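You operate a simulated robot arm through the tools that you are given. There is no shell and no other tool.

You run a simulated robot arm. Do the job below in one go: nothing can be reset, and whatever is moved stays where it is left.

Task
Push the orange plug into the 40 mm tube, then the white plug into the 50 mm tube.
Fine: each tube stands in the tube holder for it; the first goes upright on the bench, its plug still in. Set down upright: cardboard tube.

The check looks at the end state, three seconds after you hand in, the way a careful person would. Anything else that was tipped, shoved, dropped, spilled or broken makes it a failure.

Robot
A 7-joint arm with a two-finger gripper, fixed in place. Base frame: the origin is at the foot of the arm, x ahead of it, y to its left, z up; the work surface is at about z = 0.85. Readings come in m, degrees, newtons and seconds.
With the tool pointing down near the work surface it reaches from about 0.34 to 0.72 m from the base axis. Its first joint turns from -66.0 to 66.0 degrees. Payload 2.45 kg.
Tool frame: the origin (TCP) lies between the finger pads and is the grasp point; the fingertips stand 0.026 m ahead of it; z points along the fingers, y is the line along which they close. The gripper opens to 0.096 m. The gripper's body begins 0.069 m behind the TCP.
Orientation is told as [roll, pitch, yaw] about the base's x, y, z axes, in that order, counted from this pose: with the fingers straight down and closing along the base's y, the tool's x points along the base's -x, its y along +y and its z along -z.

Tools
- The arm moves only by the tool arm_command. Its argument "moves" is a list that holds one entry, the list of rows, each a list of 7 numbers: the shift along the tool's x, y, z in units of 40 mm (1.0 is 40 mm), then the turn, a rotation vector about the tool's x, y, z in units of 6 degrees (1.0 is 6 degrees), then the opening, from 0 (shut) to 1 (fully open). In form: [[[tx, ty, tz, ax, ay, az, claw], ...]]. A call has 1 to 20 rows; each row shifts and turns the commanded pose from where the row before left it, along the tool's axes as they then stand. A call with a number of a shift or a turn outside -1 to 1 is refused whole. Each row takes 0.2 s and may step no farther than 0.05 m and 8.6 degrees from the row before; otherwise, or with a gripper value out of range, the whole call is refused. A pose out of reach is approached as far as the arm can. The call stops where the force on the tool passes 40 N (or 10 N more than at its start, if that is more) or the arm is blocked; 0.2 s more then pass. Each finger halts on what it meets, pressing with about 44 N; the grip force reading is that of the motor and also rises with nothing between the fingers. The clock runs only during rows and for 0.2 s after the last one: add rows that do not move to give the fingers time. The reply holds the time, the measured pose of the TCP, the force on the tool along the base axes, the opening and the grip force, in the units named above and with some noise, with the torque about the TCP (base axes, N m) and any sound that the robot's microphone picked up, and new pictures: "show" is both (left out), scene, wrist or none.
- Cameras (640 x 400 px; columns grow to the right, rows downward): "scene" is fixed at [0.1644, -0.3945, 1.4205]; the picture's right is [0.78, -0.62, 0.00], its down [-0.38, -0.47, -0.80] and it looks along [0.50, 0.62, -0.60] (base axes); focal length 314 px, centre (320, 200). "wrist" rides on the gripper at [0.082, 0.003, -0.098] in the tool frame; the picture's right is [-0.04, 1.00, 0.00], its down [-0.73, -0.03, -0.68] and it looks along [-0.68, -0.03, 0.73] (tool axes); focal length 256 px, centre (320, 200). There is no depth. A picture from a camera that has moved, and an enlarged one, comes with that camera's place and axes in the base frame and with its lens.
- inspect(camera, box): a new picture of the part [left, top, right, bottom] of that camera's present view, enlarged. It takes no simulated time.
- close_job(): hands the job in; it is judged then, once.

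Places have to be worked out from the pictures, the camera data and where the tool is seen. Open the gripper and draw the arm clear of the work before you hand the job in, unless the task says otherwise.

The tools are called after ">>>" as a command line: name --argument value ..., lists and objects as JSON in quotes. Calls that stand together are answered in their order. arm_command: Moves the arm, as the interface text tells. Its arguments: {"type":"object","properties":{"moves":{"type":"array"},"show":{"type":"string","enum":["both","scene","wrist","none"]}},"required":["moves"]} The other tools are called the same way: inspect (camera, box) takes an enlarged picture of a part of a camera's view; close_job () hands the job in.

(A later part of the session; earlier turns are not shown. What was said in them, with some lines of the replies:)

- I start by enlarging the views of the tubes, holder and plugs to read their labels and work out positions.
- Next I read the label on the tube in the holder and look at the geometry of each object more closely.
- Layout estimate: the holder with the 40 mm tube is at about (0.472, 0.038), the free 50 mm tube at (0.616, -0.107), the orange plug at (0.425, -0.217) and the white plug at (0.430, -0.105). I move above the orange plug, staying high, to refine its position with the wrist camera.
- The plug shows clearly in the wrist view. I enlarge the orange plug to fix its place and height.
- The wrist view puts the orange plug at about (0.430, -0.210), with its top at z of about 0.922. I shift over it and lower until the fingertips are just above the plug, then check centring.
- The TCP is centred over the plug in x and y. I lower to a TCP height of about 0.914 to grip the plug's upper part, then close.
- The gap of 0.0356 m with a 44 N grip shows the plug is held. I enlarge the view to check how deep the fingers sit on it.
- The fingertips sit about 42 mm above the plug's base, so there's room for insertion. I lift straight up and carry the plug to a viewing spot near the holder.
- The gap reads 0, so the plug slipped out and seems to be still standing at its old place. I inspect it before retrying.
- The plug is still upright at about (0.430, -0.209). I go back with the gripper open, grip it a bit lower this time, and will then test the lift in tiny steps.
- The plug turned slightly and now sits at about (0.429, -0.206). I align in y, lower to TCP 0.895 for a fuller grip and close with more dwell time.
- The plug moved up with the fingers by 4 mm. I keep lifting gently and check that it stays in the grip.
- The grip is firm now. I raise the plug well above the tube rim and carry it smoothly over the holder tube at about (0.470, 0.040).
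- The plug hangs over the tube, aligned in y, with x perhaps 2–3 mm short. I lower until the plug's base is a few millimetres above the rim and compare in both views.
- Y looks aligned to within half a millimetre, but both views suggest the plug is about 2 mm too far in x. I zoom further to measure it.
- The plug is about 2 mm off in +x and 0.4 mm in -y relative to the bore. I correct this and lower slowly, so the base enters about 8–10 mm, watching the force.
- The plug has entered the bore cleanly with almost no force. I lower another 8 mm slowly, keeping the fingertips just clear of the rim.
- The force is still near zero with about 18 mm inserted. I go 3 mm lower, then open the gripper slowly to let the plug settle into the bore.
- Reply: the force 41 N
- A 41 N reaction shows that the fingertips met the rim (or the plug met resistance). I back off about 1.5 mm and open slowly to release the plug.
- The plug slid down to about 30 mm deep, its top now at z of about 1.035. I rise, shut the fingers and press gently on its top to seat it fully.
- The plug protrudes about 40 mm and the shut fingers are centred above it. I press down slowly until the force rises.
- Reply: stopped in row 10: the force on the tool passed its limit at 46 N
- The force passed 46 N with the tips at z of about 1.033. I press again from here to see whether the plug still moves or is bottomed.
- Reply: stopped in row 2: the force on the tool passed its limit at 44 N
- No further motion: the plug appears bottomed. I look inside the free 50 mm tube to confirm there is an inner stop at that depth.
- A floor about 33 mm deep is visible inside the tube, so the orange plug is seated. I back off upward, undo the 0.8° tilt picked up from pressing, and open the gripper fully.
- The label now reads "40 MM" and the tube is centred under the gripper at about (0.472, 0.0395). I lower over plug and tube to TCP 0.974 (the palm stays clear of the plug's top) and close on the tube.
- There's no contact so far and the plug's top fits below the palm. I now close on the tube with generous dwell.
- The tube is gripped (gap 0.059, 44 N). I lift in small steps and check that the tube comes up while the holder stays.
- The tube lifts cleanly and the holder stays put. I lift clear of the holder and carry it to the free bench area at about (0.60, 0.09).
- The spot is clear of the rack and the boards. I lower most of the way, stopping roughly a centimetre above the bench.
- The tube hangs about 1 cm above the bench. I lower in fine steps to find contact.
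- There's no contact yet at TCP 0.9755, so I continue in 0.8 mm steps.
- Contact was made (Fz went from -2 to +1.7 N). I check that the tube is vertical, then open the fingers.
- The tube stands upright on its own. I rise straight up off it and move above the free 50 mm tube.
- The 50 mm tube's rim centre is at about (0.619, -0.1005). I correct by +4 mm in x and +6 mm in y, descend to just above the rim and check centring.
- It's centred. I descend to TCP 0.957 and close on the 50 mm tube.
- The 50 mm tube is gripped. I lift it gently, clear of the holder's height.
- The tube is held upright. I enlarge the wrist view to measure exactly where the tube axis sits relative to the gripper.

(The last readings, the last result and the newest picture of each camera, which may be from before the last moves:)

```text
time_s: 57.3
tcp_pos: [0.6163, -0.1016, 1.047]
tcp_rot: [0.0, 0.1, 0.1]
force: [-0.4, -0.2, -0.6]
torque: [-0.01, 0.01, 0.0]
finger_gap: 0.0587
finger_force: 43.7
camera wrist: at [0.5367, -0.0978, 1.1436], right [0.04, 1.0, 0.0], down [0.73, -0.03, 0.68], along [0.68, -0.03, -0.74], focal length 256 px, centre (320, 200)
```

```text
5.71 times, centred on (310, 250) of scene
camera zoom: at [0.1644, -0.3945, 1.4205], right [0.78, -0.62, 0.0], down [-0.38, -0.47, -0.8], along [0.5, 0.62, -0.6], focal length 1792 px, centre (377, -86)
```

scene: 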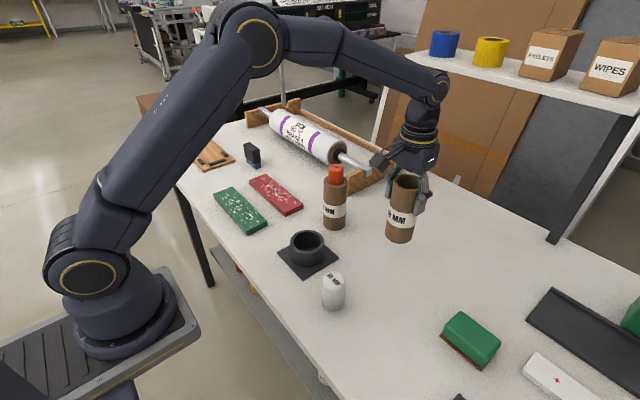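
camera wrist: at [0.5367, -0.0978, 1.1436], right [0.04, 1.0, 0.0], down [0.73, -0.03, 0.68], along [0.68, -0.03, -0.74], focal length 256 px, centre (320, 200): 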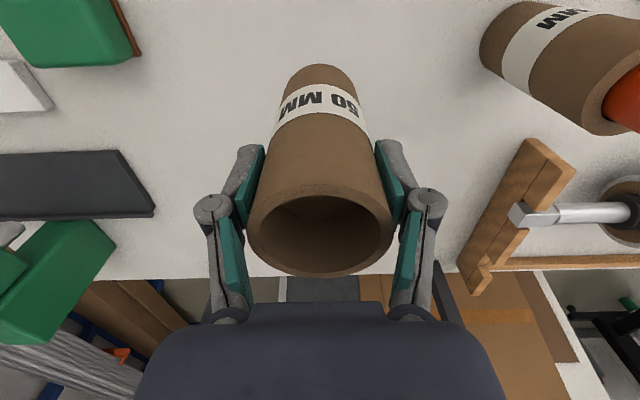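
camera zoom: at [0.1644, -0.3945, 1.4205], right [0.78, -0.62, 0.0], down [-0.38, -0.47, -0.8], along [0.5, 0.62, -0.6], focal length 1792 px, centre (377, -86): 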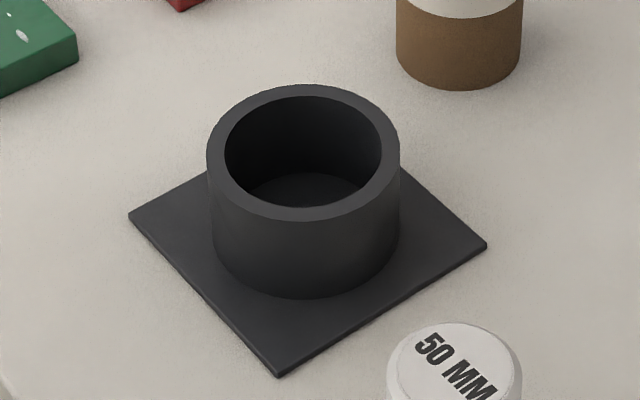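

The holder bore is about 65 mm, so there's roughly 2.5 mm of play, and the tube axis sits about 2 mm in +x of the TCP. I carry the tube to a viewing point beside the holder to measure the ring directly.

>>> arm_command --moves '[[[0.3, 0.1, 0, 0, 0, 0, 0], [0.55, 0.19, 0, 0, 0, 0, 0], [0.6, 0.2, 0, 0, 0, 0, 0], [0.6, 0.2, 0, 0, 0, 0, 0], [0.6, 0.2, 0, 0, 0, 0, 0], [0.6, 0.2, 0, 0, 0, 0, 0], [0.3, 0.12, 0, 0, 0, 0, 0], [0.17, 0.06, 0, 0, 0, 0, 0], [0, 0, 0, 0, 0, 0, 0], [0, 0, 0, 0, 0, 0, 0]]]'

>>> inspect --camera "wrist" --box '[350, 20, 500, 150]'

```text
time_s: 59.5
tcp_pos: [0.469, -0.0495, 1.0448]
tcp_rot: [-0.1, 0.1, 0.0]
force: [0.1, 0.8, -1.4]
torque: [0.04, -0.01, 0.01]
finger_gap: 0.0591
finger_force: 43.9
camera wrist: at [0.3883, -0.0465, 1.1433], right [0.04, 1.0, 0.0], down [0.73, -0.03, 0.68], along [0.68, -0.03, -0.73], focal length 256 px, centre (320, 200)
```

scene: 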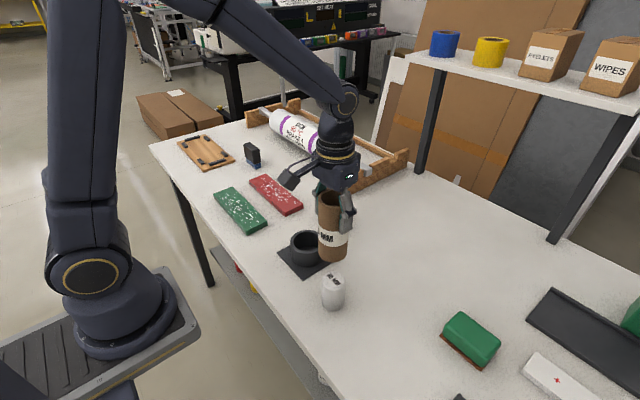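
wrist: 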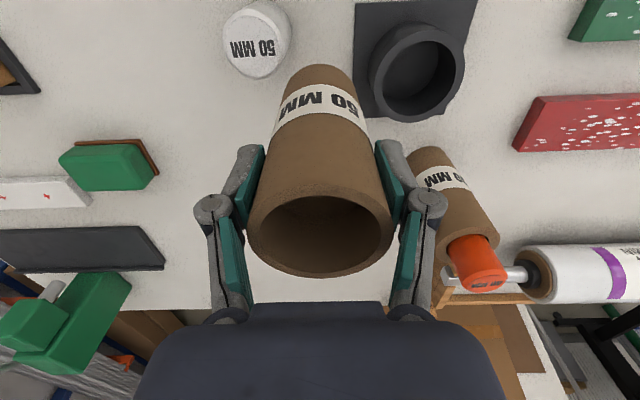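

```text
3.08 times, centred on (425, 85) of wrist
camera zoom: at [0.3883, -0.0465, 1.1433], right [0.04, 1.0, 0.0], down [0.73, -0.03, 0.68], along [0.68, -0.03, -0.73], focal length 788 px, centre (-3, 554)
```

zoom: 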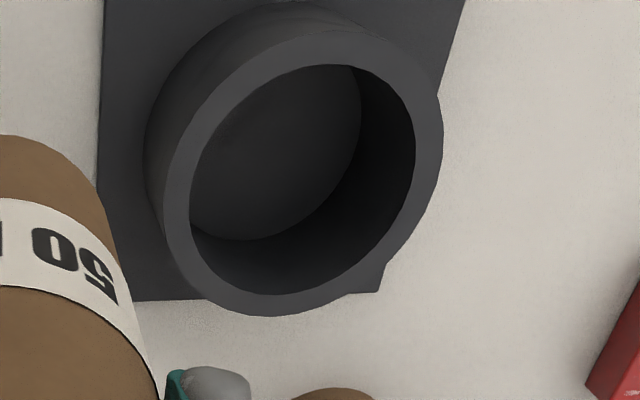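

Ring centre is at about (0.4705, 0.040). I move the tube over it and then compare tube base and ring in both views before lowering.

>>> arm_command --moves '[[[0.01, 0.3, 0, 0, 0, 0, 0], [0.01, 0.5, 0, 0, 0, 0, 0], [0.01, 0.6, 0, 0, 0, 0, 0], [0, 0.5, 0, 0, 0, 0, 0], [0, 0.34, 0, 0, 0, 0, 0], [0, 0, 0.3, 0, 0, 0, 0], [0, 0, 0.3, 0, 0, 0, 0], [0, 0, 0, 0, 0, 0, 0], [0, 0, 0, 0, 0, 0, 0]]]'

>>> inspect --camera "wrist" --box '[250, 0, 400, 130]'

>>> inspect --camera "scene" --box '[265, 200, 345, 280]'

```text
time_s: 61.5
tcp_pos: [0.4672, 0.0388, 1.0223]
tcp_rot: [0.1, 0.1, 0.0]
force: [1.5, -0.1, -1.8]
torque: [0.02, -0.02, 0.0]
finger_gap: 0.0587
finger_force: 43.7
camera wrist: at [0.3872, 0.0426, 1.1193], right [0.04, 1.0, 0.0], down [0.73, -0.03, 0.68], along [0.68, -0.03, -0.74], focal length 256 px, centre (320, 200)
```

scene: 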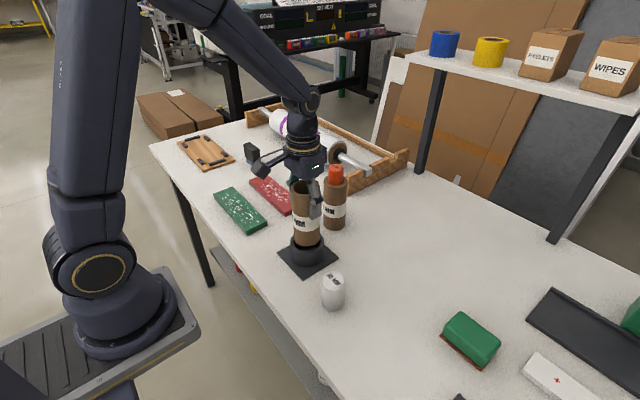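
wrist: 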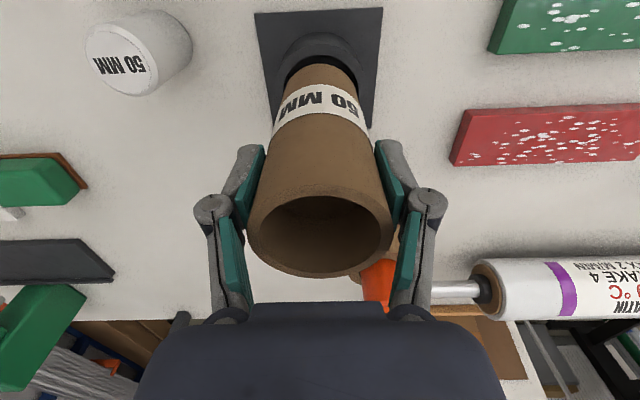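

```text
3.08 times, centred on (325, 65) of wrist
camera zoom: at [0.3872, 0.0426, 1.1193], right [0.04, 1.0, 0.0], down [0.73, -0.03, 0.68], along [0.68, -0.03, -0.74], focal length 788 px, centre (305, 615)
```

zoom: 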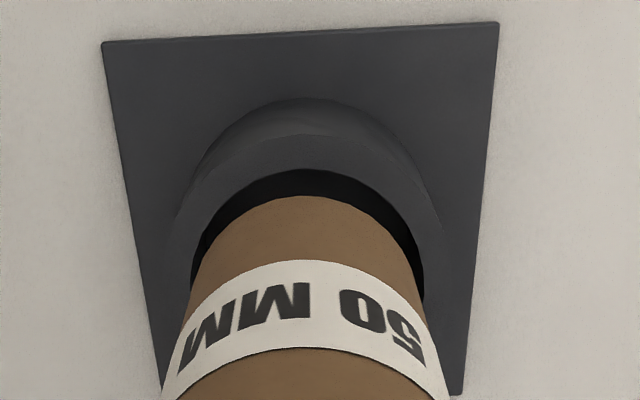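

```text
5.00 times, centred on (305, 240) of scene
camera zoom: at [0.1644, -0.3945, 1.4205], right [0.78, -0.62, 0.0], down [-0.38, -0.47, -0.8], along [0.5, 0.62, -0.6], focal length 1568 px, centre (395, 0)
```

zoom: 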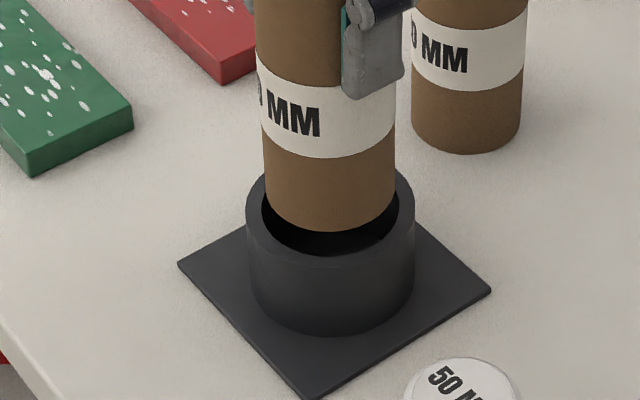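

Tube and ring align to about 1 mm; I nudge +0.8 mm in x and +1 mm in y, then lower slowly into the ring.

>>> arm_command --moves '[[[-0.02, 0.025, 0, 0, 0, 0, 0], [0, 0, 0.1, 0, 0, 0, 0], [0, 0, 0.1, 0, 0, 0, 0], [0, 0, 0.1, 0, 0, 0, 0], [0, 0, 0.1, 0, 0, 0, 0], [0, 0, 0.1, 0, 0, 0, 0], [0, 0, 0.1, 0, 0, 0, 0], [0, 0, 0.1, 0, 0, 0, 0], [0, 0, 0, 0, 0, 0, 0]]]' --show "none"

>>> inspect --camera "wrist" --box '[250, 0, 400, 130]'

>>> inspect --camera "scene" --box '[265, 200, 345, 280]'

```text
time_s: 63.5
tcp_pos: [0.4687, 0.0404, 0.9939]
tcp_rot: [0.0, 0.1, 0.0]
force: [0.1, -0.3, -1.0]
torque: [0.02, 0.02, 0.0]
finger_gap: 0.059
finger_force: 43.9
```

```text
3.08 times, centred on (325, 65) of wrist
camera zoom: at [0.3879, 0.044, 1.0916], right [0.04, 1.0, 0.0], down [0.73, -0.03, 0.68], along [0.68, -0.03, -0.74], focal length 788 px, centre (305, 615)
```

zoom: 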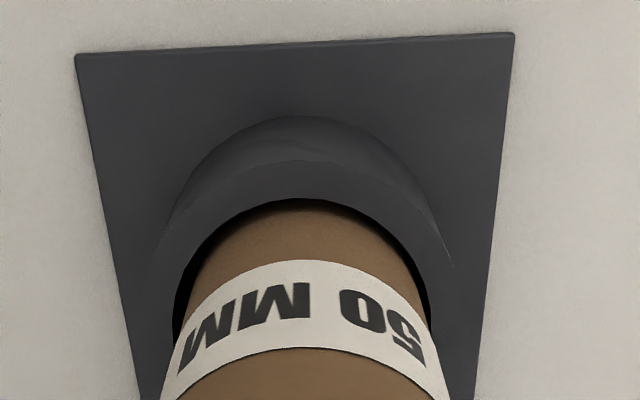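

```text
5.00 times, centred on (305, 240) of scene
camera zoom: at [0.1644, -0.3945, 1.4205], right [0.78, -0.62, 0.0], down [-0.38, -0.47, -0.8], along [0.5, 0.62, -0.6], focal length 1568 px, centre (395, 0)
```

zoom: 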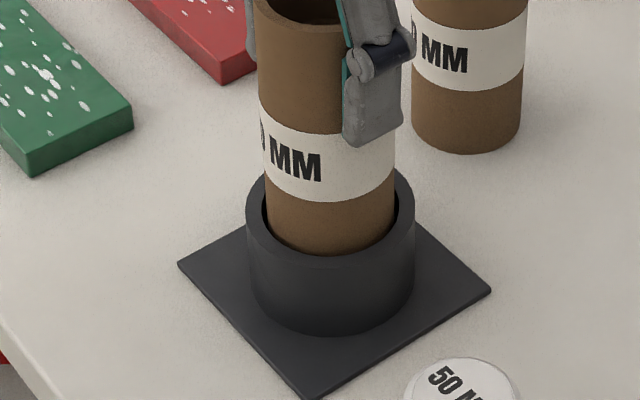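

The tube is inside the ring without touching. I continue down, slowing near the holder floor.

>>> arm_command --moves '[[[0, 0, 0.1, 0, 0, 0, 0], [0, 0, 0.1, 0, 0, 0, 0], [0, 0, 0.1, 0, 0, 0, 0], [0, 0, 0.1, 0, 0, 0, 0], [0, 0, 0.1, 0, 0, 0, 0], [0, 0, 0.1, 0, 0, 0, 0], [0, 0, 0.05, 0, 0, 0, 0], [0, 0, 0.03, 0, 0, 0, 0], [0, 0, 0, 0, 0, 0, 0]]]' --show "none"

```text
time_s: 65.5
tcp_pos: [0.4678, 0.0411, 0.9672]
tcp_rot: [0.1, 0.1, -0.1]
force: [1.1, 0.5, -0.2]
torque: [0.02, 0.02, 0.01]
finger_gap: 0.059
finger_force: 43.8
```

There's no contact yet at TCP 0.967 (expected near 0.963). I take finer steps.

>>> arm_command --moves '[[[0, 0, 0.025, 0, 0, 0, 0], [0, 0, 0.025, 0, 0, 0, 0], [0, 0, 0.025, 0, 0, 0, 0], [0, 0, 0, 0, 0, 0, 0]]]' --show "none"

```text
time_s: 66.5
tcp_pos: [0.4679, 0.0413, 0.9636]
tcp_rot: [0.0, 0.2, 0.0]
force: [-0.7, -0.9, -1.9]
torque: [0.0, 0.02, 0.0]
finger_gap: 0.059
finger_force: 44.4
```

>>> arm_command --moves '[[[0, 0, 0.02, 0, 0, 0, 0], [0, 0, 0.02, 0, 0, 0, 0], [0, 0, 0, 0, 0, 0, 0]]]' --show "none"

```text
time_s: 67.3
tcp_pos: [0.4689, 0.0408, 0.9624]
tcp_rot: [0.1, 0.1, 0.0]
force: [0.1, 0.8, -1.2]
torque: [0.02, 0.0, 0.0]
finger_gap: 0.0589
finger_force: 44.2
```

>>> arm_command --moves '[[[0, 0, 0.02, 0, 0, 0, 0], [0, 0, 0.02, 0, 0, 0, 0], [0, 0, 0, 0, 0, 0, 0]]]' --show "none"

```text
time_s: 68.1
tcp_pos: [0.4679, 0.0412, 0.9608]
tcp_rot: [0.1, 0.0, 0.0]
force: [-5.8, -1.4, 29.8]
torque: [-0.09, 0.59, -0.01]
finger_gap: 0.0587
finger_force: 43.9
```

The tube has reached the holder floor (30 N). I relax 0.8 mm and then open slowly.

>>> arm_command --moves '[[[0, 0, -0.02, 0, 0, 0, 0], [0, 0, 0, 0, 0, 0, 0], [0, 0, 0, 0, 0, 0, 0.64], [0, 0, 0, 0, 0, 0, 0.68], [0, 0, 0, 0, 0, 0, 0.75], [0, 0, 0, 0, 0, 0, 0.9], [0, 0, 0, 0, 0, 0, 1], [0, 0, 0, 0, 0, 0, 1], [0, 0, 0, 0, 0, 0, 1]]]'

>>> inspect --camera "scene" --box '[265, 180, 345, 280]'

```text
time_s: 70.1
tcp_pos: [0.4675, 0.0404, 0.9623]
tcp_rot: [0.1, 0.1, -0.1]
force: [0.4, -0.5, 0.4]
torque: [-0.02, 0.0, 0.01]
finger_gap: 0.0962
finger_force: 0.0
camera wrist: at [0.3878, 0.0442, 1.059], right [0.04, 1.0, 0.0], down [0.73, -0.03, 0.68], along [0.68, -0.03, -0.74], focal length 256 px, centre (320, 200)
```

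scene: 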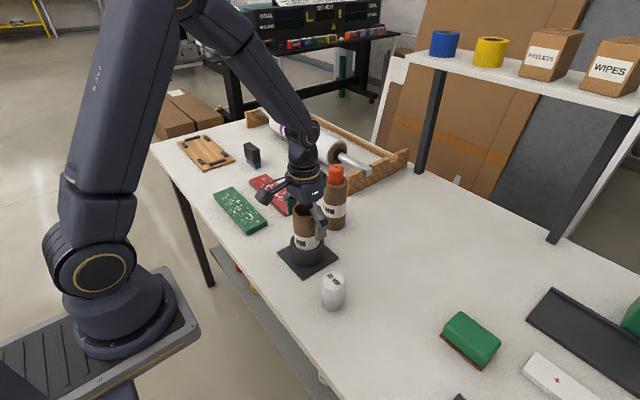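
wrist: 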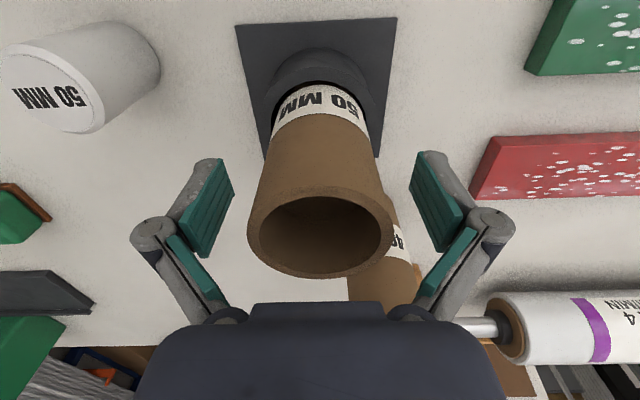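

```text
4.00 times, centred on (305, 230) of scene
camera zoom: at [0.1644, -0.3945, 1.4205], right [0.78, -0.62, 0.0], down [-0.38, -0.47, -0.8], along [0.5, 0.62, -0.6], focal length 1255 px, centre (380, 80)
```

zoom: 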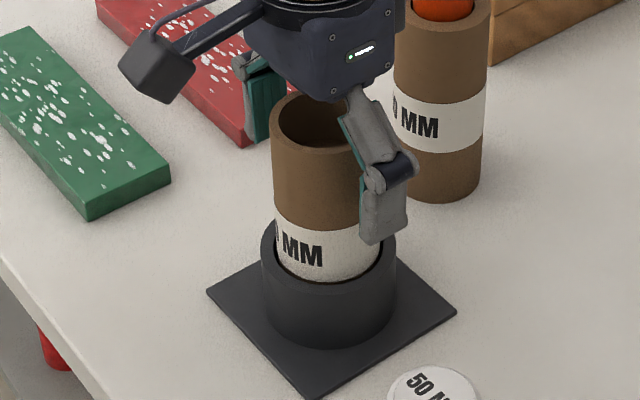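

The 50 mm tube stands in the holder. I rise straight up and move above the white plug.

>>> arm_command --moves '[[[0, 0, -0.3, 0, 0, 0, 1], [0, 0, -0.7, 0, 0, 0, 1], [0, 0, -0.8, 0, 0, 0, 1], [0, 0, -0.8, 0, 0, 0, 1], [0, 0, -0.6, 0, 0, 0, 1], [0.2, -0.7, 0, 0, 0, 0, 1], [0.2, -0.75, 0, 0, 0, 0, 1], [0.2, -0.75, 0, 0, 0, 0, 1], [0.2, -0.75, 0, 0, 0, 0, 1], [0.2, -0.7, 0, 0, 0, 0, 1], [0, 0, 0.6, 0, 0, 0, 1], [0, 0, 0.6, 0, 0, 0, 1], [0, 0, 0, 0, 0, 0, 1], [0, 0, 0, 0, 0, 0, 1]]]'

>>> inspect --camera "wrist" --box '[260, 60, 380, 180]'

>>> inspect --camera "scene" --box '[260, 160, 360, 280]'

```text
time_s: 73.1
tcp_pos: [0.4278, -0.1061, 1.0396]
tcp_rot: [0.2, 0.1, 0.0]
force: [-0.2, -0.6, 1.0]
torque: [0.02, 0.02, -0.01]
finger_gap: 0.096
finger_force: 0.0
camera wrist: at [0.3477, -0.1021, 1.1381], right [0.04, 1.0, 0.0], down [0.73, -0.03, 0.68], along [0.68, -0.03, -0.74], focal length 256 px, centre (320, 200)
```

scene: 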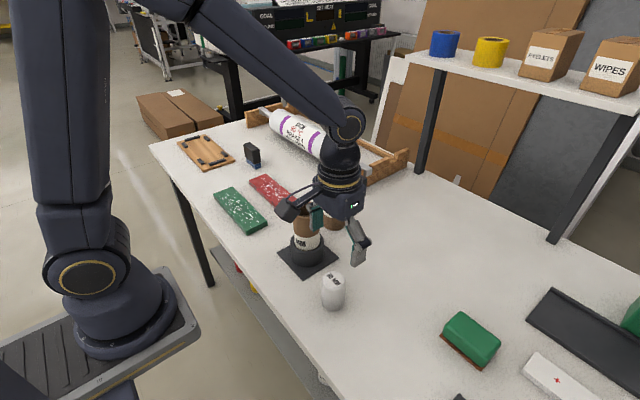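
wrist: 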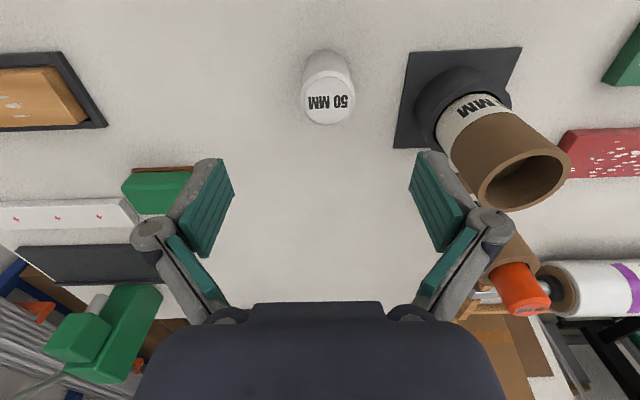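

```text
3.33 times, centred on (320, 120) of wrist
camera zoom: at [0.3477, -0.1021, 1.1381], right [0.04, 1.0, 0.0], down [0.73, -0.03, 0.68], along [0.68, -0.03, -0.74], focal length 853 px, centre (320, 467)
```

zoom: 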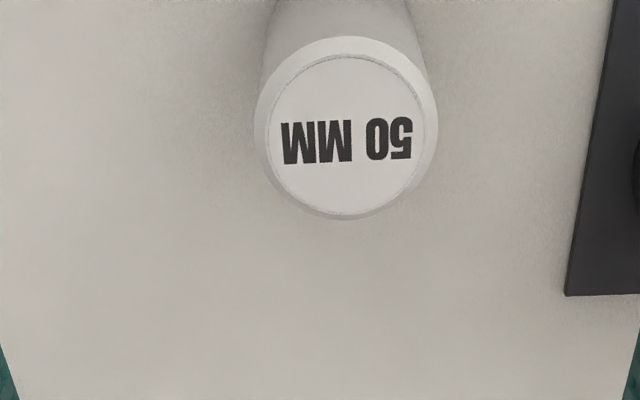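

```text
3.33 times, centred on (310, 220) of scene
camera zoom: at [0.1644, -0.3945, 1.4205], right [0.78, -0.62, 0.0], down [-0.38, -0.47, -0.8], along [0.5, 0.62, -0.6], focal length 1046 px, centre (353, 133)
```

zoom: 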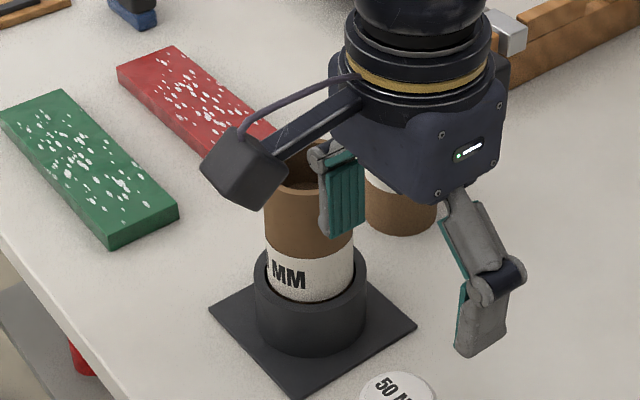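

The white plug centre is at about (0.4334, -0.0995). I correct laterally, descend to just above it and re-check.

>>> arm_command --moves '[[[-0.0925, 0.14, 0, 0, 0, 0, 1], [0, 0, 0.7, 0, 0, 0, 1], [0, 0, 0.8, 0, 0, 0, 1], [0, 0, 0.6, 0, 0, 0, 1], [0, 0, 0, 0, 0, 0, 1], [0, 0, 0, 0, 0, 0, 1]]]' --show "wrist"

>>> inspect --camera "wrist" --box '[190, 60, 450, 260]'

```text
time_s: 74.5
tcp_pos: [0.4316, -0.0986, 0.958]
tcp_rot: [0.0, 0.1, 0.0]
force: [-0.2, 0.0, -0.7]
torque: [0.01, 0.0, 0.03]
finger_gap: 0.0959
finger_force: 0.0
camera wrist: at [0.351, -0.0962, 1.0548], right [0.04, 1.0, 0.0], down [0.73, -0.03, 0.68], along [0.68, -0.03, -0.73], focal length 256 px, centre (320, 200)
```

wrist: 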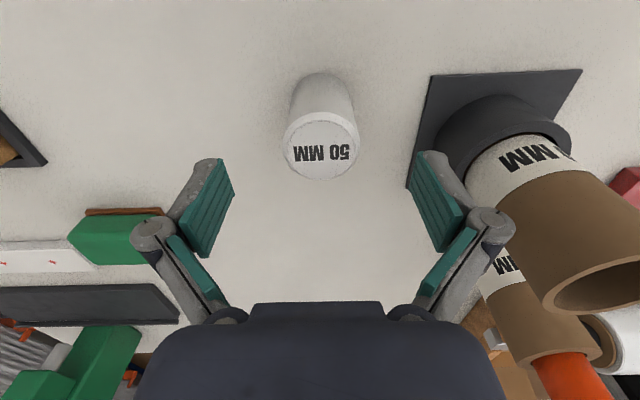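

```text
2.00 times, centred on (320, 160) of wrist
camera zoom: at [0.351, -0.0962, 1.0548], right [0.04, 1.0, 0.0], down [0.73, -0.03, 0.68], along [0.68, -0.03, -0.73], focal length 512 px, centre (320, 280)
```

zoom: 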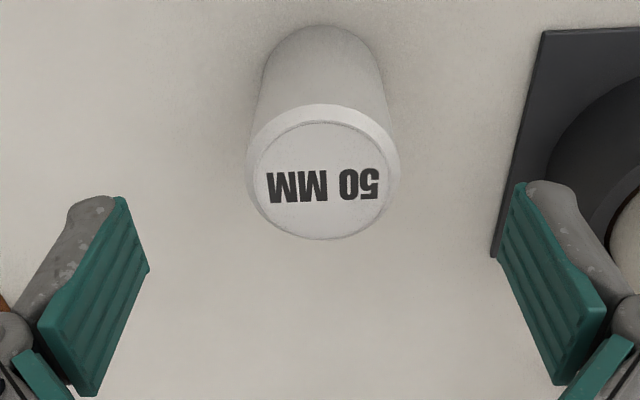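

The plug is centred. I lower to TCP 0.896 and close on it.

>>> arm_command --moves '[[[0, 0, 0.55, 0, 0, 0, 1], [0, 0, 0.55, 0, 0, 0, 1], [0, 0, 0.42, 0, 0, 0, 1], [0, 0, 0, 0, 0, 0, 1], [0, 0, 0, 0, 0, 0, 0.6], [0, 0, 0, 0, 0, 0, 0.5], [0, 0, 0, 0, 0, 0, 0.2], [0, 0, 0, 0, 0, 0, 0], [0, 0, 0, 0, 0, 0, 0], [0, 0, 0, 0, 0, 0, 0], [0, 0, 0, 0, 0, 0, 0], [0, 0, 0, 0, 0, 0, 0], [0, 0, 0, 0, 0, 0, 0]]]'

>>> arm_command --moves '[[[0, 0, -0.05, 0, 0, 0, 0], [0, 0, -0.05, 0, 0, 0, 0], [0, 0, -0.1, 0, 0, 0, 0], [0, 0, -0.15, 0, 0, 0, 0], [0, 0, 0, 0, 0, 0, 0]]]'

```text
time_s: 77.3
tcp_pos: [0.4317, -0.0998, 0.8951]
tcp_rot: [0.1, 0.2, 0.0]
force: [-1.3, 0.3, 4.7]
torque: [0.02, 0.03, -0.01]
finger_gap: 0.0457
finger_force: 43.9
camera wrist: at [0.3508, -0.0964, 0.994], right [0.04, 1.0, 0.0], down [0.73, -0.03, 0.68], along [0.68, -0.03, -0.73], focal length 256 px, centre (320, 200)
```

scene: 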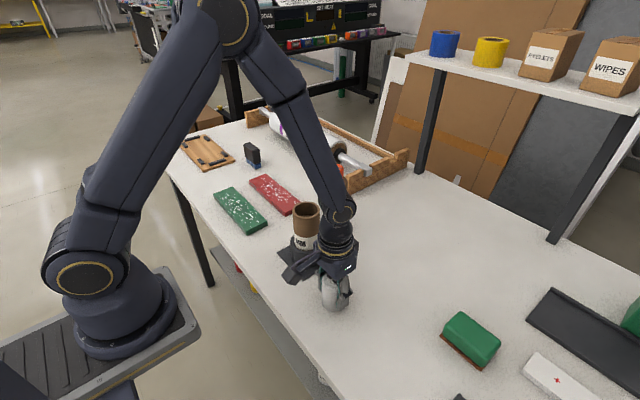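
wrist: 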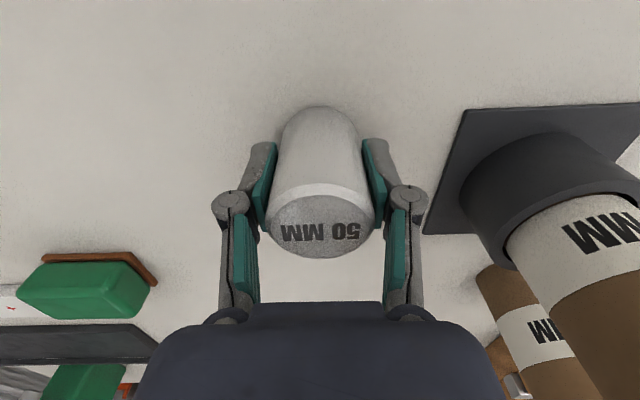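

```text
time_s: 78.5
tcp_pos: [0.431, -0.0996, 0.9103]
tcp_rot: [0.1, 0.0, 0.0]
force: [-0.4, 0.2, -0.5]
torque: [-0.03, 0.04, 0.01]
finger_gap: 0.0457
finger_force: 44.4
camera wrist: at [0.3511, -0.0962, 1.0078], right [0.04, 1.0, 0.0], down [0.73, -0.03, 0.68], along [0.68, -0.03, -0.73], focal length 256 px, centre (320, 200)
```

scene: 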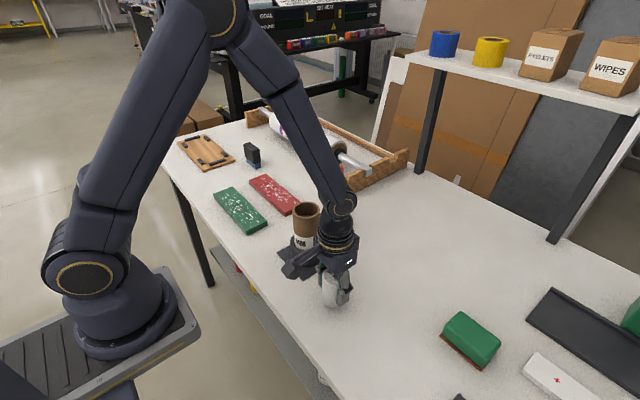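
wrist: 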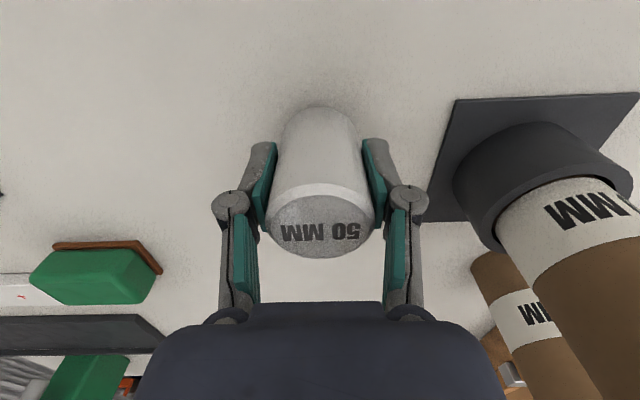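

The white plug is held firmly. I lift it above rim height and carry it over the 50 mm tube.

>>> arm_command --moves '[[[0, 0, -0.3, 0, 0, 0, 0], [0, 0, -0.5, 0, 0, 0, 0], [0, 0, -0.7, 0, 0, 0, 0], [0, 0, -0.8, 0, 0, 0, 0], [0, 0, -0.8, 0, 0, 0, 0], [0, 0, -0.8, 0, 0, 0, 0], [0, 0, -0.5, 0, 0, 0, 0], [0, 0, 0, 0, 0, 0, 0], [-0.1, 0.3, 0, 0, 0, 0, 0], [-0.13, 0.5, 0, 0, 0, 0, 0], [-0.14, 0.6, 0, 0, 0, 0, 0], [-0.14, 0.6, 0, 0, 0, 0, 0], [-0.14, 0.6, 0, 0, 0, 0, 0], [-0.14, 0.5, 0, 0, 0, 0, 0], [-0.135, 0.405, 0, 0, 0, 0, 0], [0, 0, 0, 0, 0, 0, 0], [0, 0, 0, 0, 0, 0, 0]]]'

>>> inspect --camera "wrist" --box '[240, 40, 400, 260]'

>>> inspect --camera "scene" --box '[265, 140, 365, 260]'

```text
time_s: 82.1
tcp_pos: [0.4691, 0.0405, 1.0863]
tcp_rot: [0.1, 0.1, -0.1]
force: [0.1, 0.5, -0.5]
torque: [-0.01, 0.0, 0.01]
finger_gap: 0.0458
finger_force: 44.4
camera wrist: at [0.3884, 0.0435, 1.1839], right [0.04, 1.0, 0.0], down [0.73, -0.03, 0.68], along [0.68, -0.03, -0.74], focal length 256 px, centre (320, 200)
```

scene: 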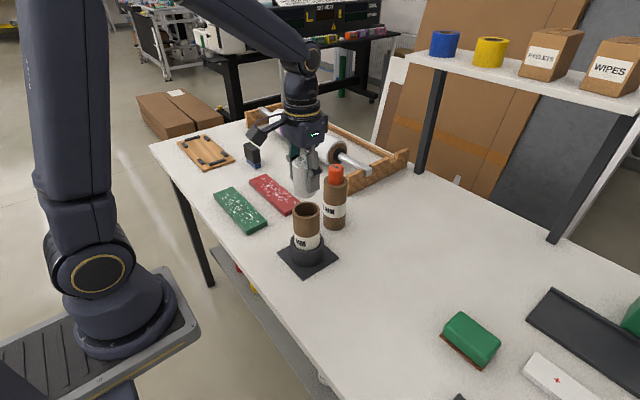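
wrist: 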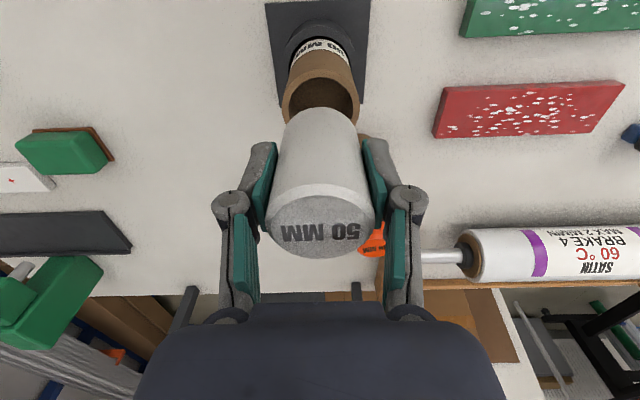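

```text
1.82 times, centred on (320, 150) of wrist
camera zoom: at [0.3884, 0.0435, 1.1839], right [0.04, 1.0, 0.0], down [0.73, -0.03, 0.68], along [0.68, -0.03, -0.74], focal length 465 px, centre (320, 291)
```

zoom: 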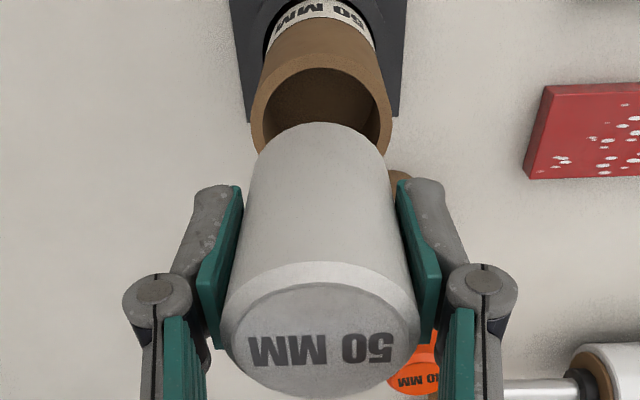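

```text
3.33 times, centred on (315, 200) of scene
camera zoom: at [0.1644, -0.3945, 1.4205], right [0.78, -0.62, 0.0], down [-0.38, -0.47, -0.8], along [0.5, 0.62, -0.6], focal length 1046 px, centre (337, 200)
```

zoom: 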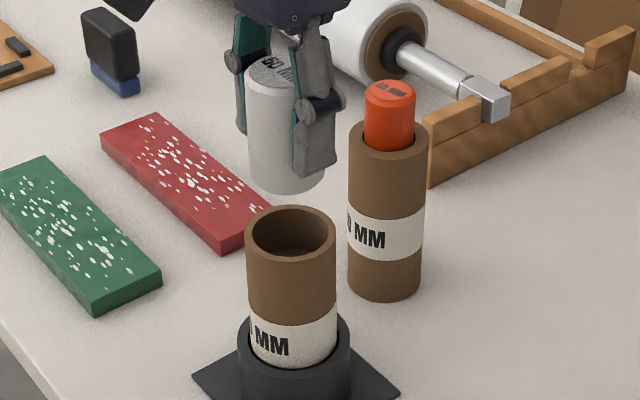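

The plug hangs above the tube. I lower to about 6 mm above the rim and compare both views closely.

>>> arm_command --moves '[[[0, 0, 0.35, 0, 0, 0, 0], [0, 0, 0.35, 0, 0, 0, 0], [0, 0, 0.25, 0, 0, 0, 0], [0, 0, 0, 0, 0, 0, 0], [0, 0, 0, 0, 0, 0, 0]]]' --show "none"

>>> inspect --camera "wrist" --box '[270, 75, 370, 165]'

>>> inspect --camera "scene" --box '[283, 180, 333, 226]'

```text
time_s: 83.3
tcp_pos: [0.4684, 0.0397, 1.0487]
tcp_rot: [0.0, 0.0, 0.0]
force: [-0.2, -0.8, -0.9]
torque: [-0.04, 0.0, -0.01]
finger_gap: 0.0456
finger_force: 43.6
```

```text
4.44 times, centred on (320, 120) of wrist
camera zoom: at [0.3887, 0.0435, 1.146], right [0.04, 1.0, 0.0], down [0.73, -0.03, 0.68], along [0.68, -0.03, -0.74], focal length 1138 px, centre (320, 556)
```

zoom: 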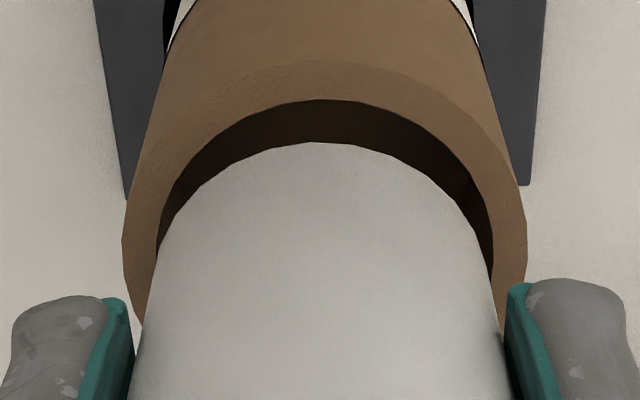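

```text
8.70 times, centred on (308, 203) of scene
camera zoom: at [0.1644, -0.3945, 1.4205], right [0.78, -0.62, 0.0], down [-0.38, -0.47, -0.8], along [0.5, 0.62, -0.6], focal length 2728 px, centre (424, 174)
```

zoom: 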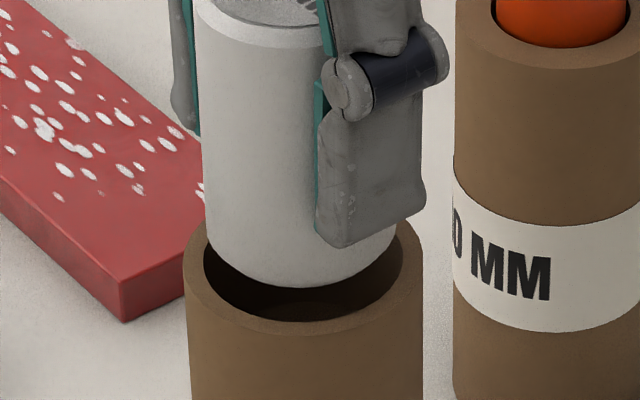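

Both views show the plug within about 0.5 mm of the bore centre. After a tiny correction I lower it slowly into the tube.

>>> arm_command --moves '[[[-0.008, 0.01, 0, 0, 0, 0, 0], [0, 0, 0.08, 0, 0, 0, 0], [0, 0, 0.08, 0, 0, 0, 0], [0, 0, 0.08, 0, 0, 0, 0], [0, 0, 0.08, 0, 0, 0, 0], [0, 0, 0.08, 0, 0, 0, 0], [0, 0, 0.08, 0, 0, 0, 0], [0, 0, 0, 0, 0, 0, 0]]]' --show "none"

>>> inspect --camera "wrist" --box '[270, 75, 370, 165]'

>>> inspect --camera "scene" --box '[283, 180, 333, 226]'

```text
time_s: 85.1
tcp_pos: [0.4699, 0.0413, 1.0285]
tcp_rot: [-0.1, 0.2, 0.1]
force: [-0.2, 0.1, -0.1]
torque: [-0.01, 0.0, -0.02]
finger_gap: 0.0457
finger_force: 44.1
```

```text
4.44 times, centred on (320, 120) of wrist
camera zoom: at [0.3891, 0.0439, 1.1266], right [0.04, 1.0, 0.0], down [0.73, -0.03, 0.68], along [0.68, -0.03, -0.74], focal length 1138 px, centre (320, 556)
```

zoom: 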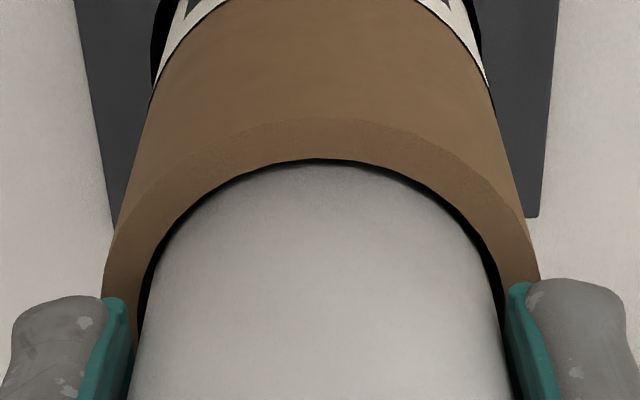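

```text
8.70 times, centred on (308, 203) of scene
camera zoom: at [0.1644, -0.3945, 1.4205], right [0.78, -0.62, 0.0], down [-0.38, -0.47, -0.8], along [0.5, 0.62, -0.6], focal length 2728 px, centre (424, 174)
```

zoom: 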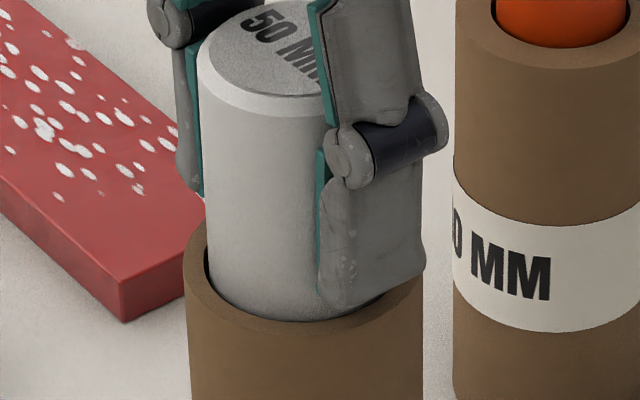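

The plug has entered freely, about 12 mm deep. I lower another 8 mm.

>>> arm_command --moves '[[[0, 0, 0.06, 0, 0, 0, 0], [0, 0, 0.06, 0, 0, 0, 0], [0, 0, 0.05, 0, 0, 0, 0], [0, 0, 0.03, 0, 0, 0, 0], [0, 0, 0, 0, 0, 0, 0]]]' --show "none"

>>> inspect --camera "scene" --box '[283, 180, 333, 226]'

```text
time_s: 86.3
tcp_pos: [0.4693, 0.0413, 1.0211]
tcp_rot: [0.0, 0.1, 0.0]
force: [-0.5, 0.0, -0.7]
torque: [0.0, -0.01, 0.0]
finger_gap: 0.0456
finger_force: 44.4
```

```text
8.70 times, centred on (308, 203) of scene
camera zoom: at [0.1644, -0.3945, 1.4205], right [0.78, -0.62, 0.0], down [-0.38, -0.47, -0.8], along [0.5, 0.62, -0.6], focal length 2728 px, centre (424, 174)
```

zoom: 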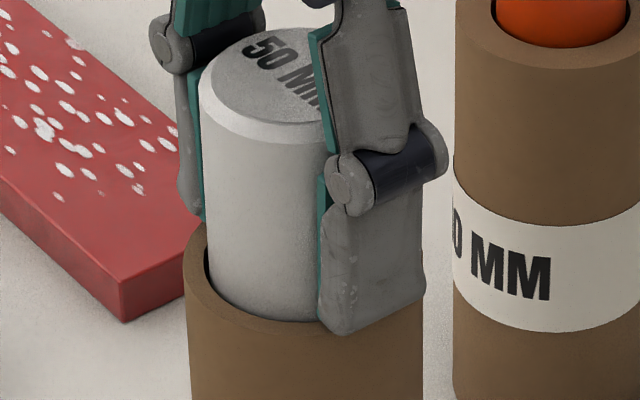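

About 20 mm is inserted with the fingertips just above the rim. I open slowly to let the plug slide down to the inner stop.

>>> arm_command --moves '[[[0, 0, 0, 0, 0, 0, 0.5], [0, 0, 0, 0, 0, 0, 0.55], [0, 0, 0, 0, 0, 0, 0.65], [0, 0, 0, 0, 0, 0, 0.75], [0, 0, 0, 0, 0, 0, 0.75], [0, 0, 0, 0, 0, 0, 0.75]]]'

>>> inspect --camera "scene" --box '[283, 180, 333, 226]'

>>> inspect --camera "wrist" --box '[230, 75, 410, 265]'

```text
time_s: 87.7
tcp_pos: [0.4705, 0.041, 1.021]
tcp_rot: [0.1, 0.1, -0.1]
force: [0.1, 0.6, 0.2]
torque: [0.01, 0.01, 0.0]
finger_gap: 0.072
finger_force: 0.0
camera wrist: at [0.3892, 0.0441, 1.1188], right [0.04, 1.0, 0.0], down [0.73, -0.03, 0.68], along [0.68, -0.03, -0.74], focal length 256 px, centre (320, 200)
```

scene: 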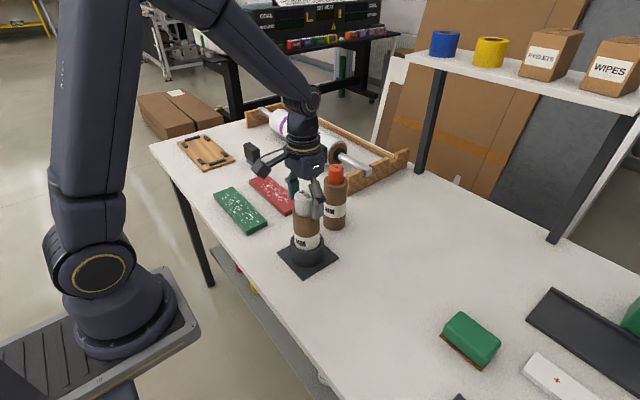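
wrist: 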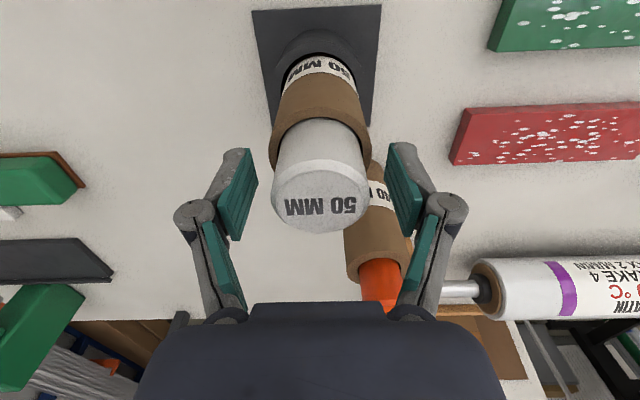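

```text
8.70 times, centred on (308, 203) of scene
camera zoom: at [0.1644, -0.3945, 1.4205], right [0.78, -0.62, 0.0], down [-0.38, -0.47, -0.8], along [0.5, 0.62, -0.6], focal length 2728 px, centre (424, 174)
```

zoom: 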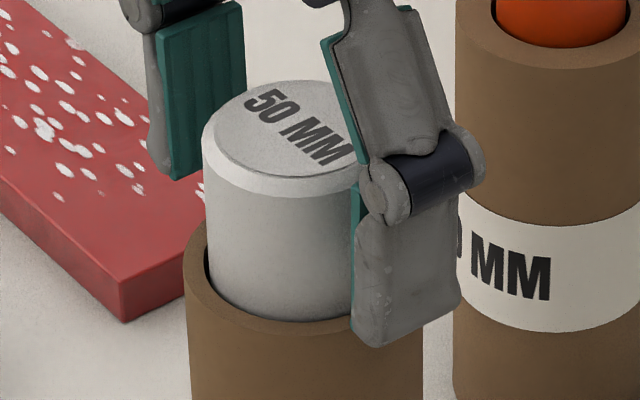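

```text
2.11 times, centred on (320, 170) of wrist
camera zoom: at [0.3892, 0.0441, 1.1188], right [0.04, 1.0, 0.0], down [0.73, -0.03, 0.68], along [0.68, -0.03, -0.74], focal length 539 px, centre (320, 263)
```

zoom: 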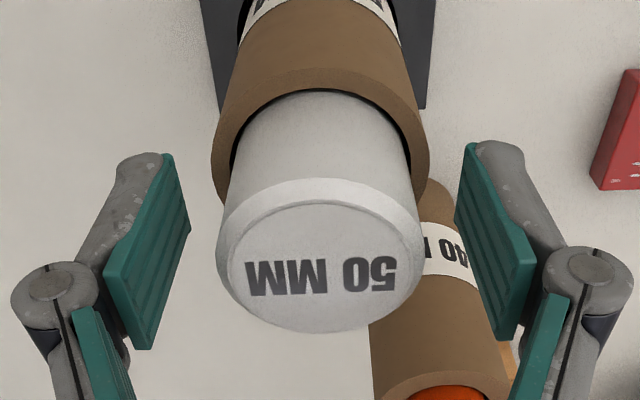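

The white plug slid down to the stop, its top now near z of 1.033. I rise, shut the fingers and press on it to seat it.

>>> arm_command --moves '[[[0, 0, -0.5, 0, 0, 0, 0.75], [0, 0, -0.6, 0, 0, 0, 0.75], [0, 0, -0.45, 0, 0, 0, 0.75], [0, 0, 0, 0, 0, 0, 0], [0, 0, 0, 0, 0, 0, 0], [0, 0, 0, 0, 0, 0, 0], [0, 0, 0, 0, 0, 0, 0], [0, 0, 0, 0, 0, 0, 0], [0, 0, 0, 0, 0, 0, 0]]]' --show "none"

>>> inspect --camera "wrist" --box '[230, 40, 410, 240]'

>>> inspect --camera "scene" --box '[265, 150, 365, 270]'

```text
time_s: 89.7
tcp_pos: [0.4687, 0.0409, 1.0836]
tcp_rot: [0.0, 0.2, -0.1]
force: [-0.3, -0.3, 0.5]
torque: [0.0, -0.02, -0.04]
finger_gap: 0.0
finger_force: 29.0
```

```text
2.00 times, centred on (320, 140) of wrist
camera zoom: at [0.3888, 0.0446, 1.1805], right [0.04, 1.0, 0.0], down [0.73, -0.03, 0.68], along [0.68, -0.03, -0.74], focal length 512 px, centre (320, 320)
```

zoom: 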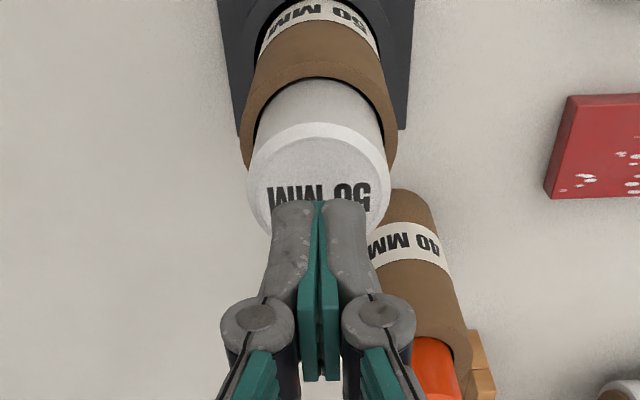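

```text
3.33 times, centred on (315, 210) of scene
camera zoom: at [0.1644, -0.3945, 1.4205], right [0.78, -0.62, 0.0], down [-0.38, -0.47, -0.8], along [0.5, 0.62, -0.6], focal length 1046 px, centre (337, 167)
```

zoom: 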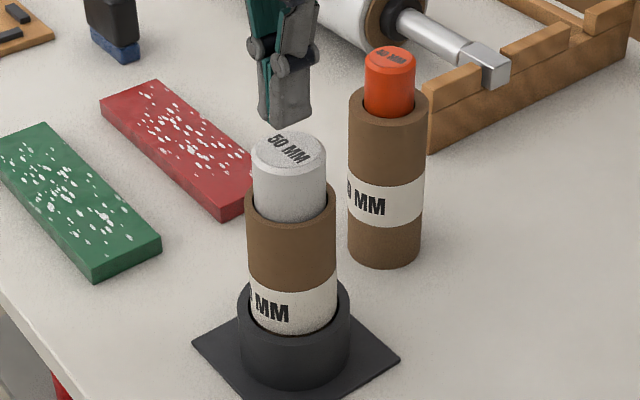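

The fingers are shut above the plug's centre. I press down gently as before.

>>> arm_command --moves '[[[0, 0, 0.25, 0, 0, 0, 0], [0, 0, 0.1, 0, 0, 0, 0], [0, 0, 0.05, 0, 0, 0, 0], [0, 0, 0.05, 0, 0, 0, 0], [0, 0, 0.05, 0, 0, 0, 0], [0, 0, 0.05, 0, 0, 0, 0], [0, 0, 0.05, 0, 0, 0, 0], [0, 0, 0.05, 0, 0, 0, 0], [0, 0, 0.05, 0, 0, 0, 0], [0, 0, 0.05, 0, 0, 0, 0], [0, 0, 0.05, 0, 0, 0, 0]]]' --show "none"

>>> inspect --camera "scene" --box '[265, 150, 365, 270]'

```text
time_s: 91.8
tcp_pos: [0.4712, 0.0409, 1.0587]
tcp_rot: [0.1, -0.5, -0.2]
force: [-4.3, -0.7, 15.3]
torque: [-0.04, 0.3, -0.04]
finger_gap: 0.0059
finger_force: 28.7
stopped in row 10: the force on the tool passed its limit at 45 N (the readings are from after the stop); the commanded pose is now the measured one
```

```text
3.33 times, centred on (315, 210) of scene
camera zoom: at [0.1641, -0.3945, 1.4205], right [0.78, -0.62, 0.0], down [-0.38, -0.47, -0.8], along [0.5, 0.62, -0.6], focal length 1046 px, centre (337, 167)
```

zoom: 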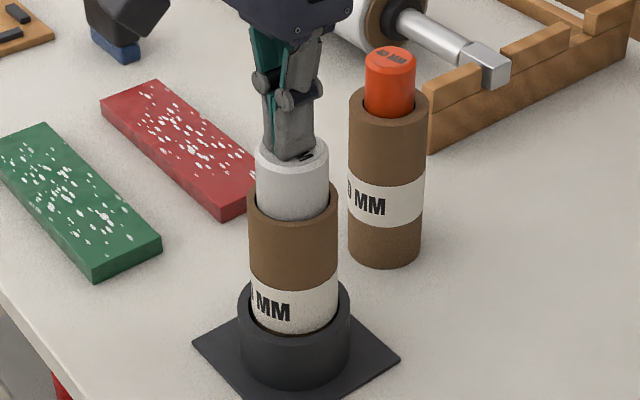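

The white plug bottomed at the same height as the orange one did. I retreat straight up, remove the small tilt, open the gripper and draw the arm back towards its start pose.

>>> arm_command --moves '[[[0, 0, -0.2, 0, 0, 0, 0], [0, 0, -0.5, 0, 0.083, 0, 0], [0, 0, -0.8, 0, 0, 0, 0.3], [0, 0, -0.9, 0, 0, 0, 1], [0, 0, -0.9, 0, 0, 0, 1], [0.5, -0.4, -0.5, 0, 0, 0, 1], [0.6, -0.4, -0.4, 0, 0, 0, 1], [0.6, -0.4, 0, 0, 0, 0, 1], [0.6, -0.4, 0, 0, 0, 0, 1], [0.3, -0.3, 0, 0, 0, 0, 1], [0, 0, 0, 0, 0, 0, 1], [0, 0, 0, 0, 0, 0, 1], [0, 0, 0, 0, 0, 0, 1]]]'

>>> inspect --camera "scene" --box '[255, 150, 395, 290]'

>>> inspect --camera "wrist" --box '[270, 40, 470, 220]'

```text
time_s: 94.6
tcp_pos: [0.3668, -0.0354, 1.2262]
tcp_rot: [0.1, 0.0, -0.1]
force: [0.8, -0.3, 0.3]
torque: [-0.01, 0.04, 0.0]
finger_gap: 0.0963
finger_force: 0.1
camera wrist: at [0.2864, -0.0318, 1.3236], right [0.04, 1.0, 0.0], down [0.73, -0.03, 0.68], along [0.68, -0.03, -0.74], focal length 256 px, centre (320, 200)
```

scene: 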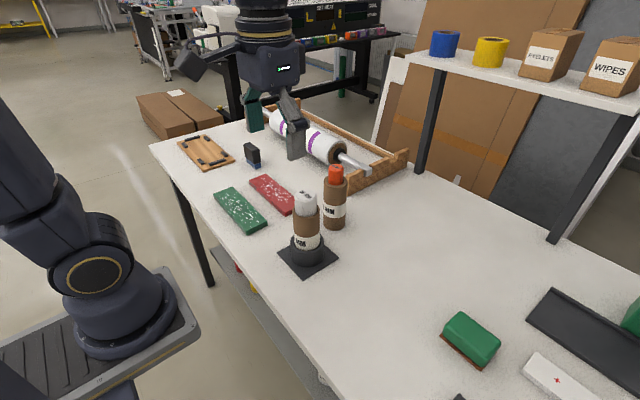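
wrist: 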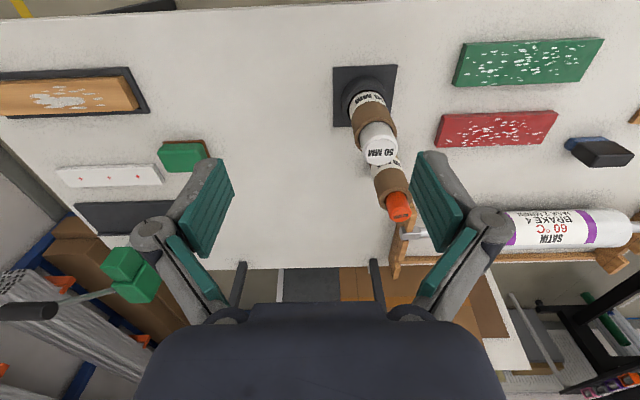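

```text
2.86 times, centred on (325, 220) of scene
camera zoom: at [0.1644, -0.3945, 1.4205], right [0.78, -0.62, 0.0], down [-0.38, -0.47, -0.8], along [0.5, 0.62, -0.6], focal length 896 px, centre (306, 143)
```

zoom: 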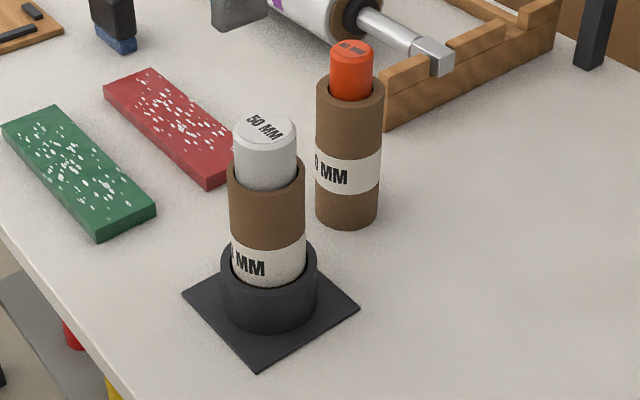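

```text
2.22 times, centred on (370, 130) of wrist
camera zoom: at [0.2864, -0.0318, 1.3236], right [0.04, 1.0, 0.0], down [0.73, -0.03, 0.68], along [0.68, -0.03, -0.74], focal length 569 px, centre (209, 356)
```

zoom: 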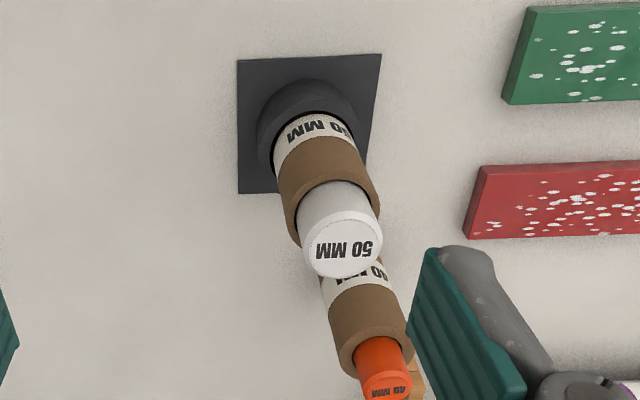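

The end state looks right. The 50 mm tube stands in the holder with the white plug seated, the 40 mm tube stands upright on the bench with the orange plug in, nothing else was disturbed, and the arm is clear with the gripper open, so I hand in.

>>> close_job

```text
The job is handed in.
```

The job is handed in. The orange plug is seated in the 40 mm tube, which stands upright on the bench at about (0.60, 0.09). The white plug is seated in the 50 mm tube, which stands in the holder.

- **Seating:** I pressed both plugs down with the shut fingers until the force passed 40 N. Both stopped at the same height, about 34 mm deep, with roughly 38 mm left showing. That matches the inner floor I could see inside the tubes, so I take them as fully in.
- **First grip slipped:** My first grip on the orange plug was too high and it slid out of the fingers. It stayed upright and only turned a little and shifted a few millimetres, and a lower grip held.
- **Rest of the bench:** In the last pictures the holder and everything else are where they were. The arm is drawn back near its start pose with the gripper open.
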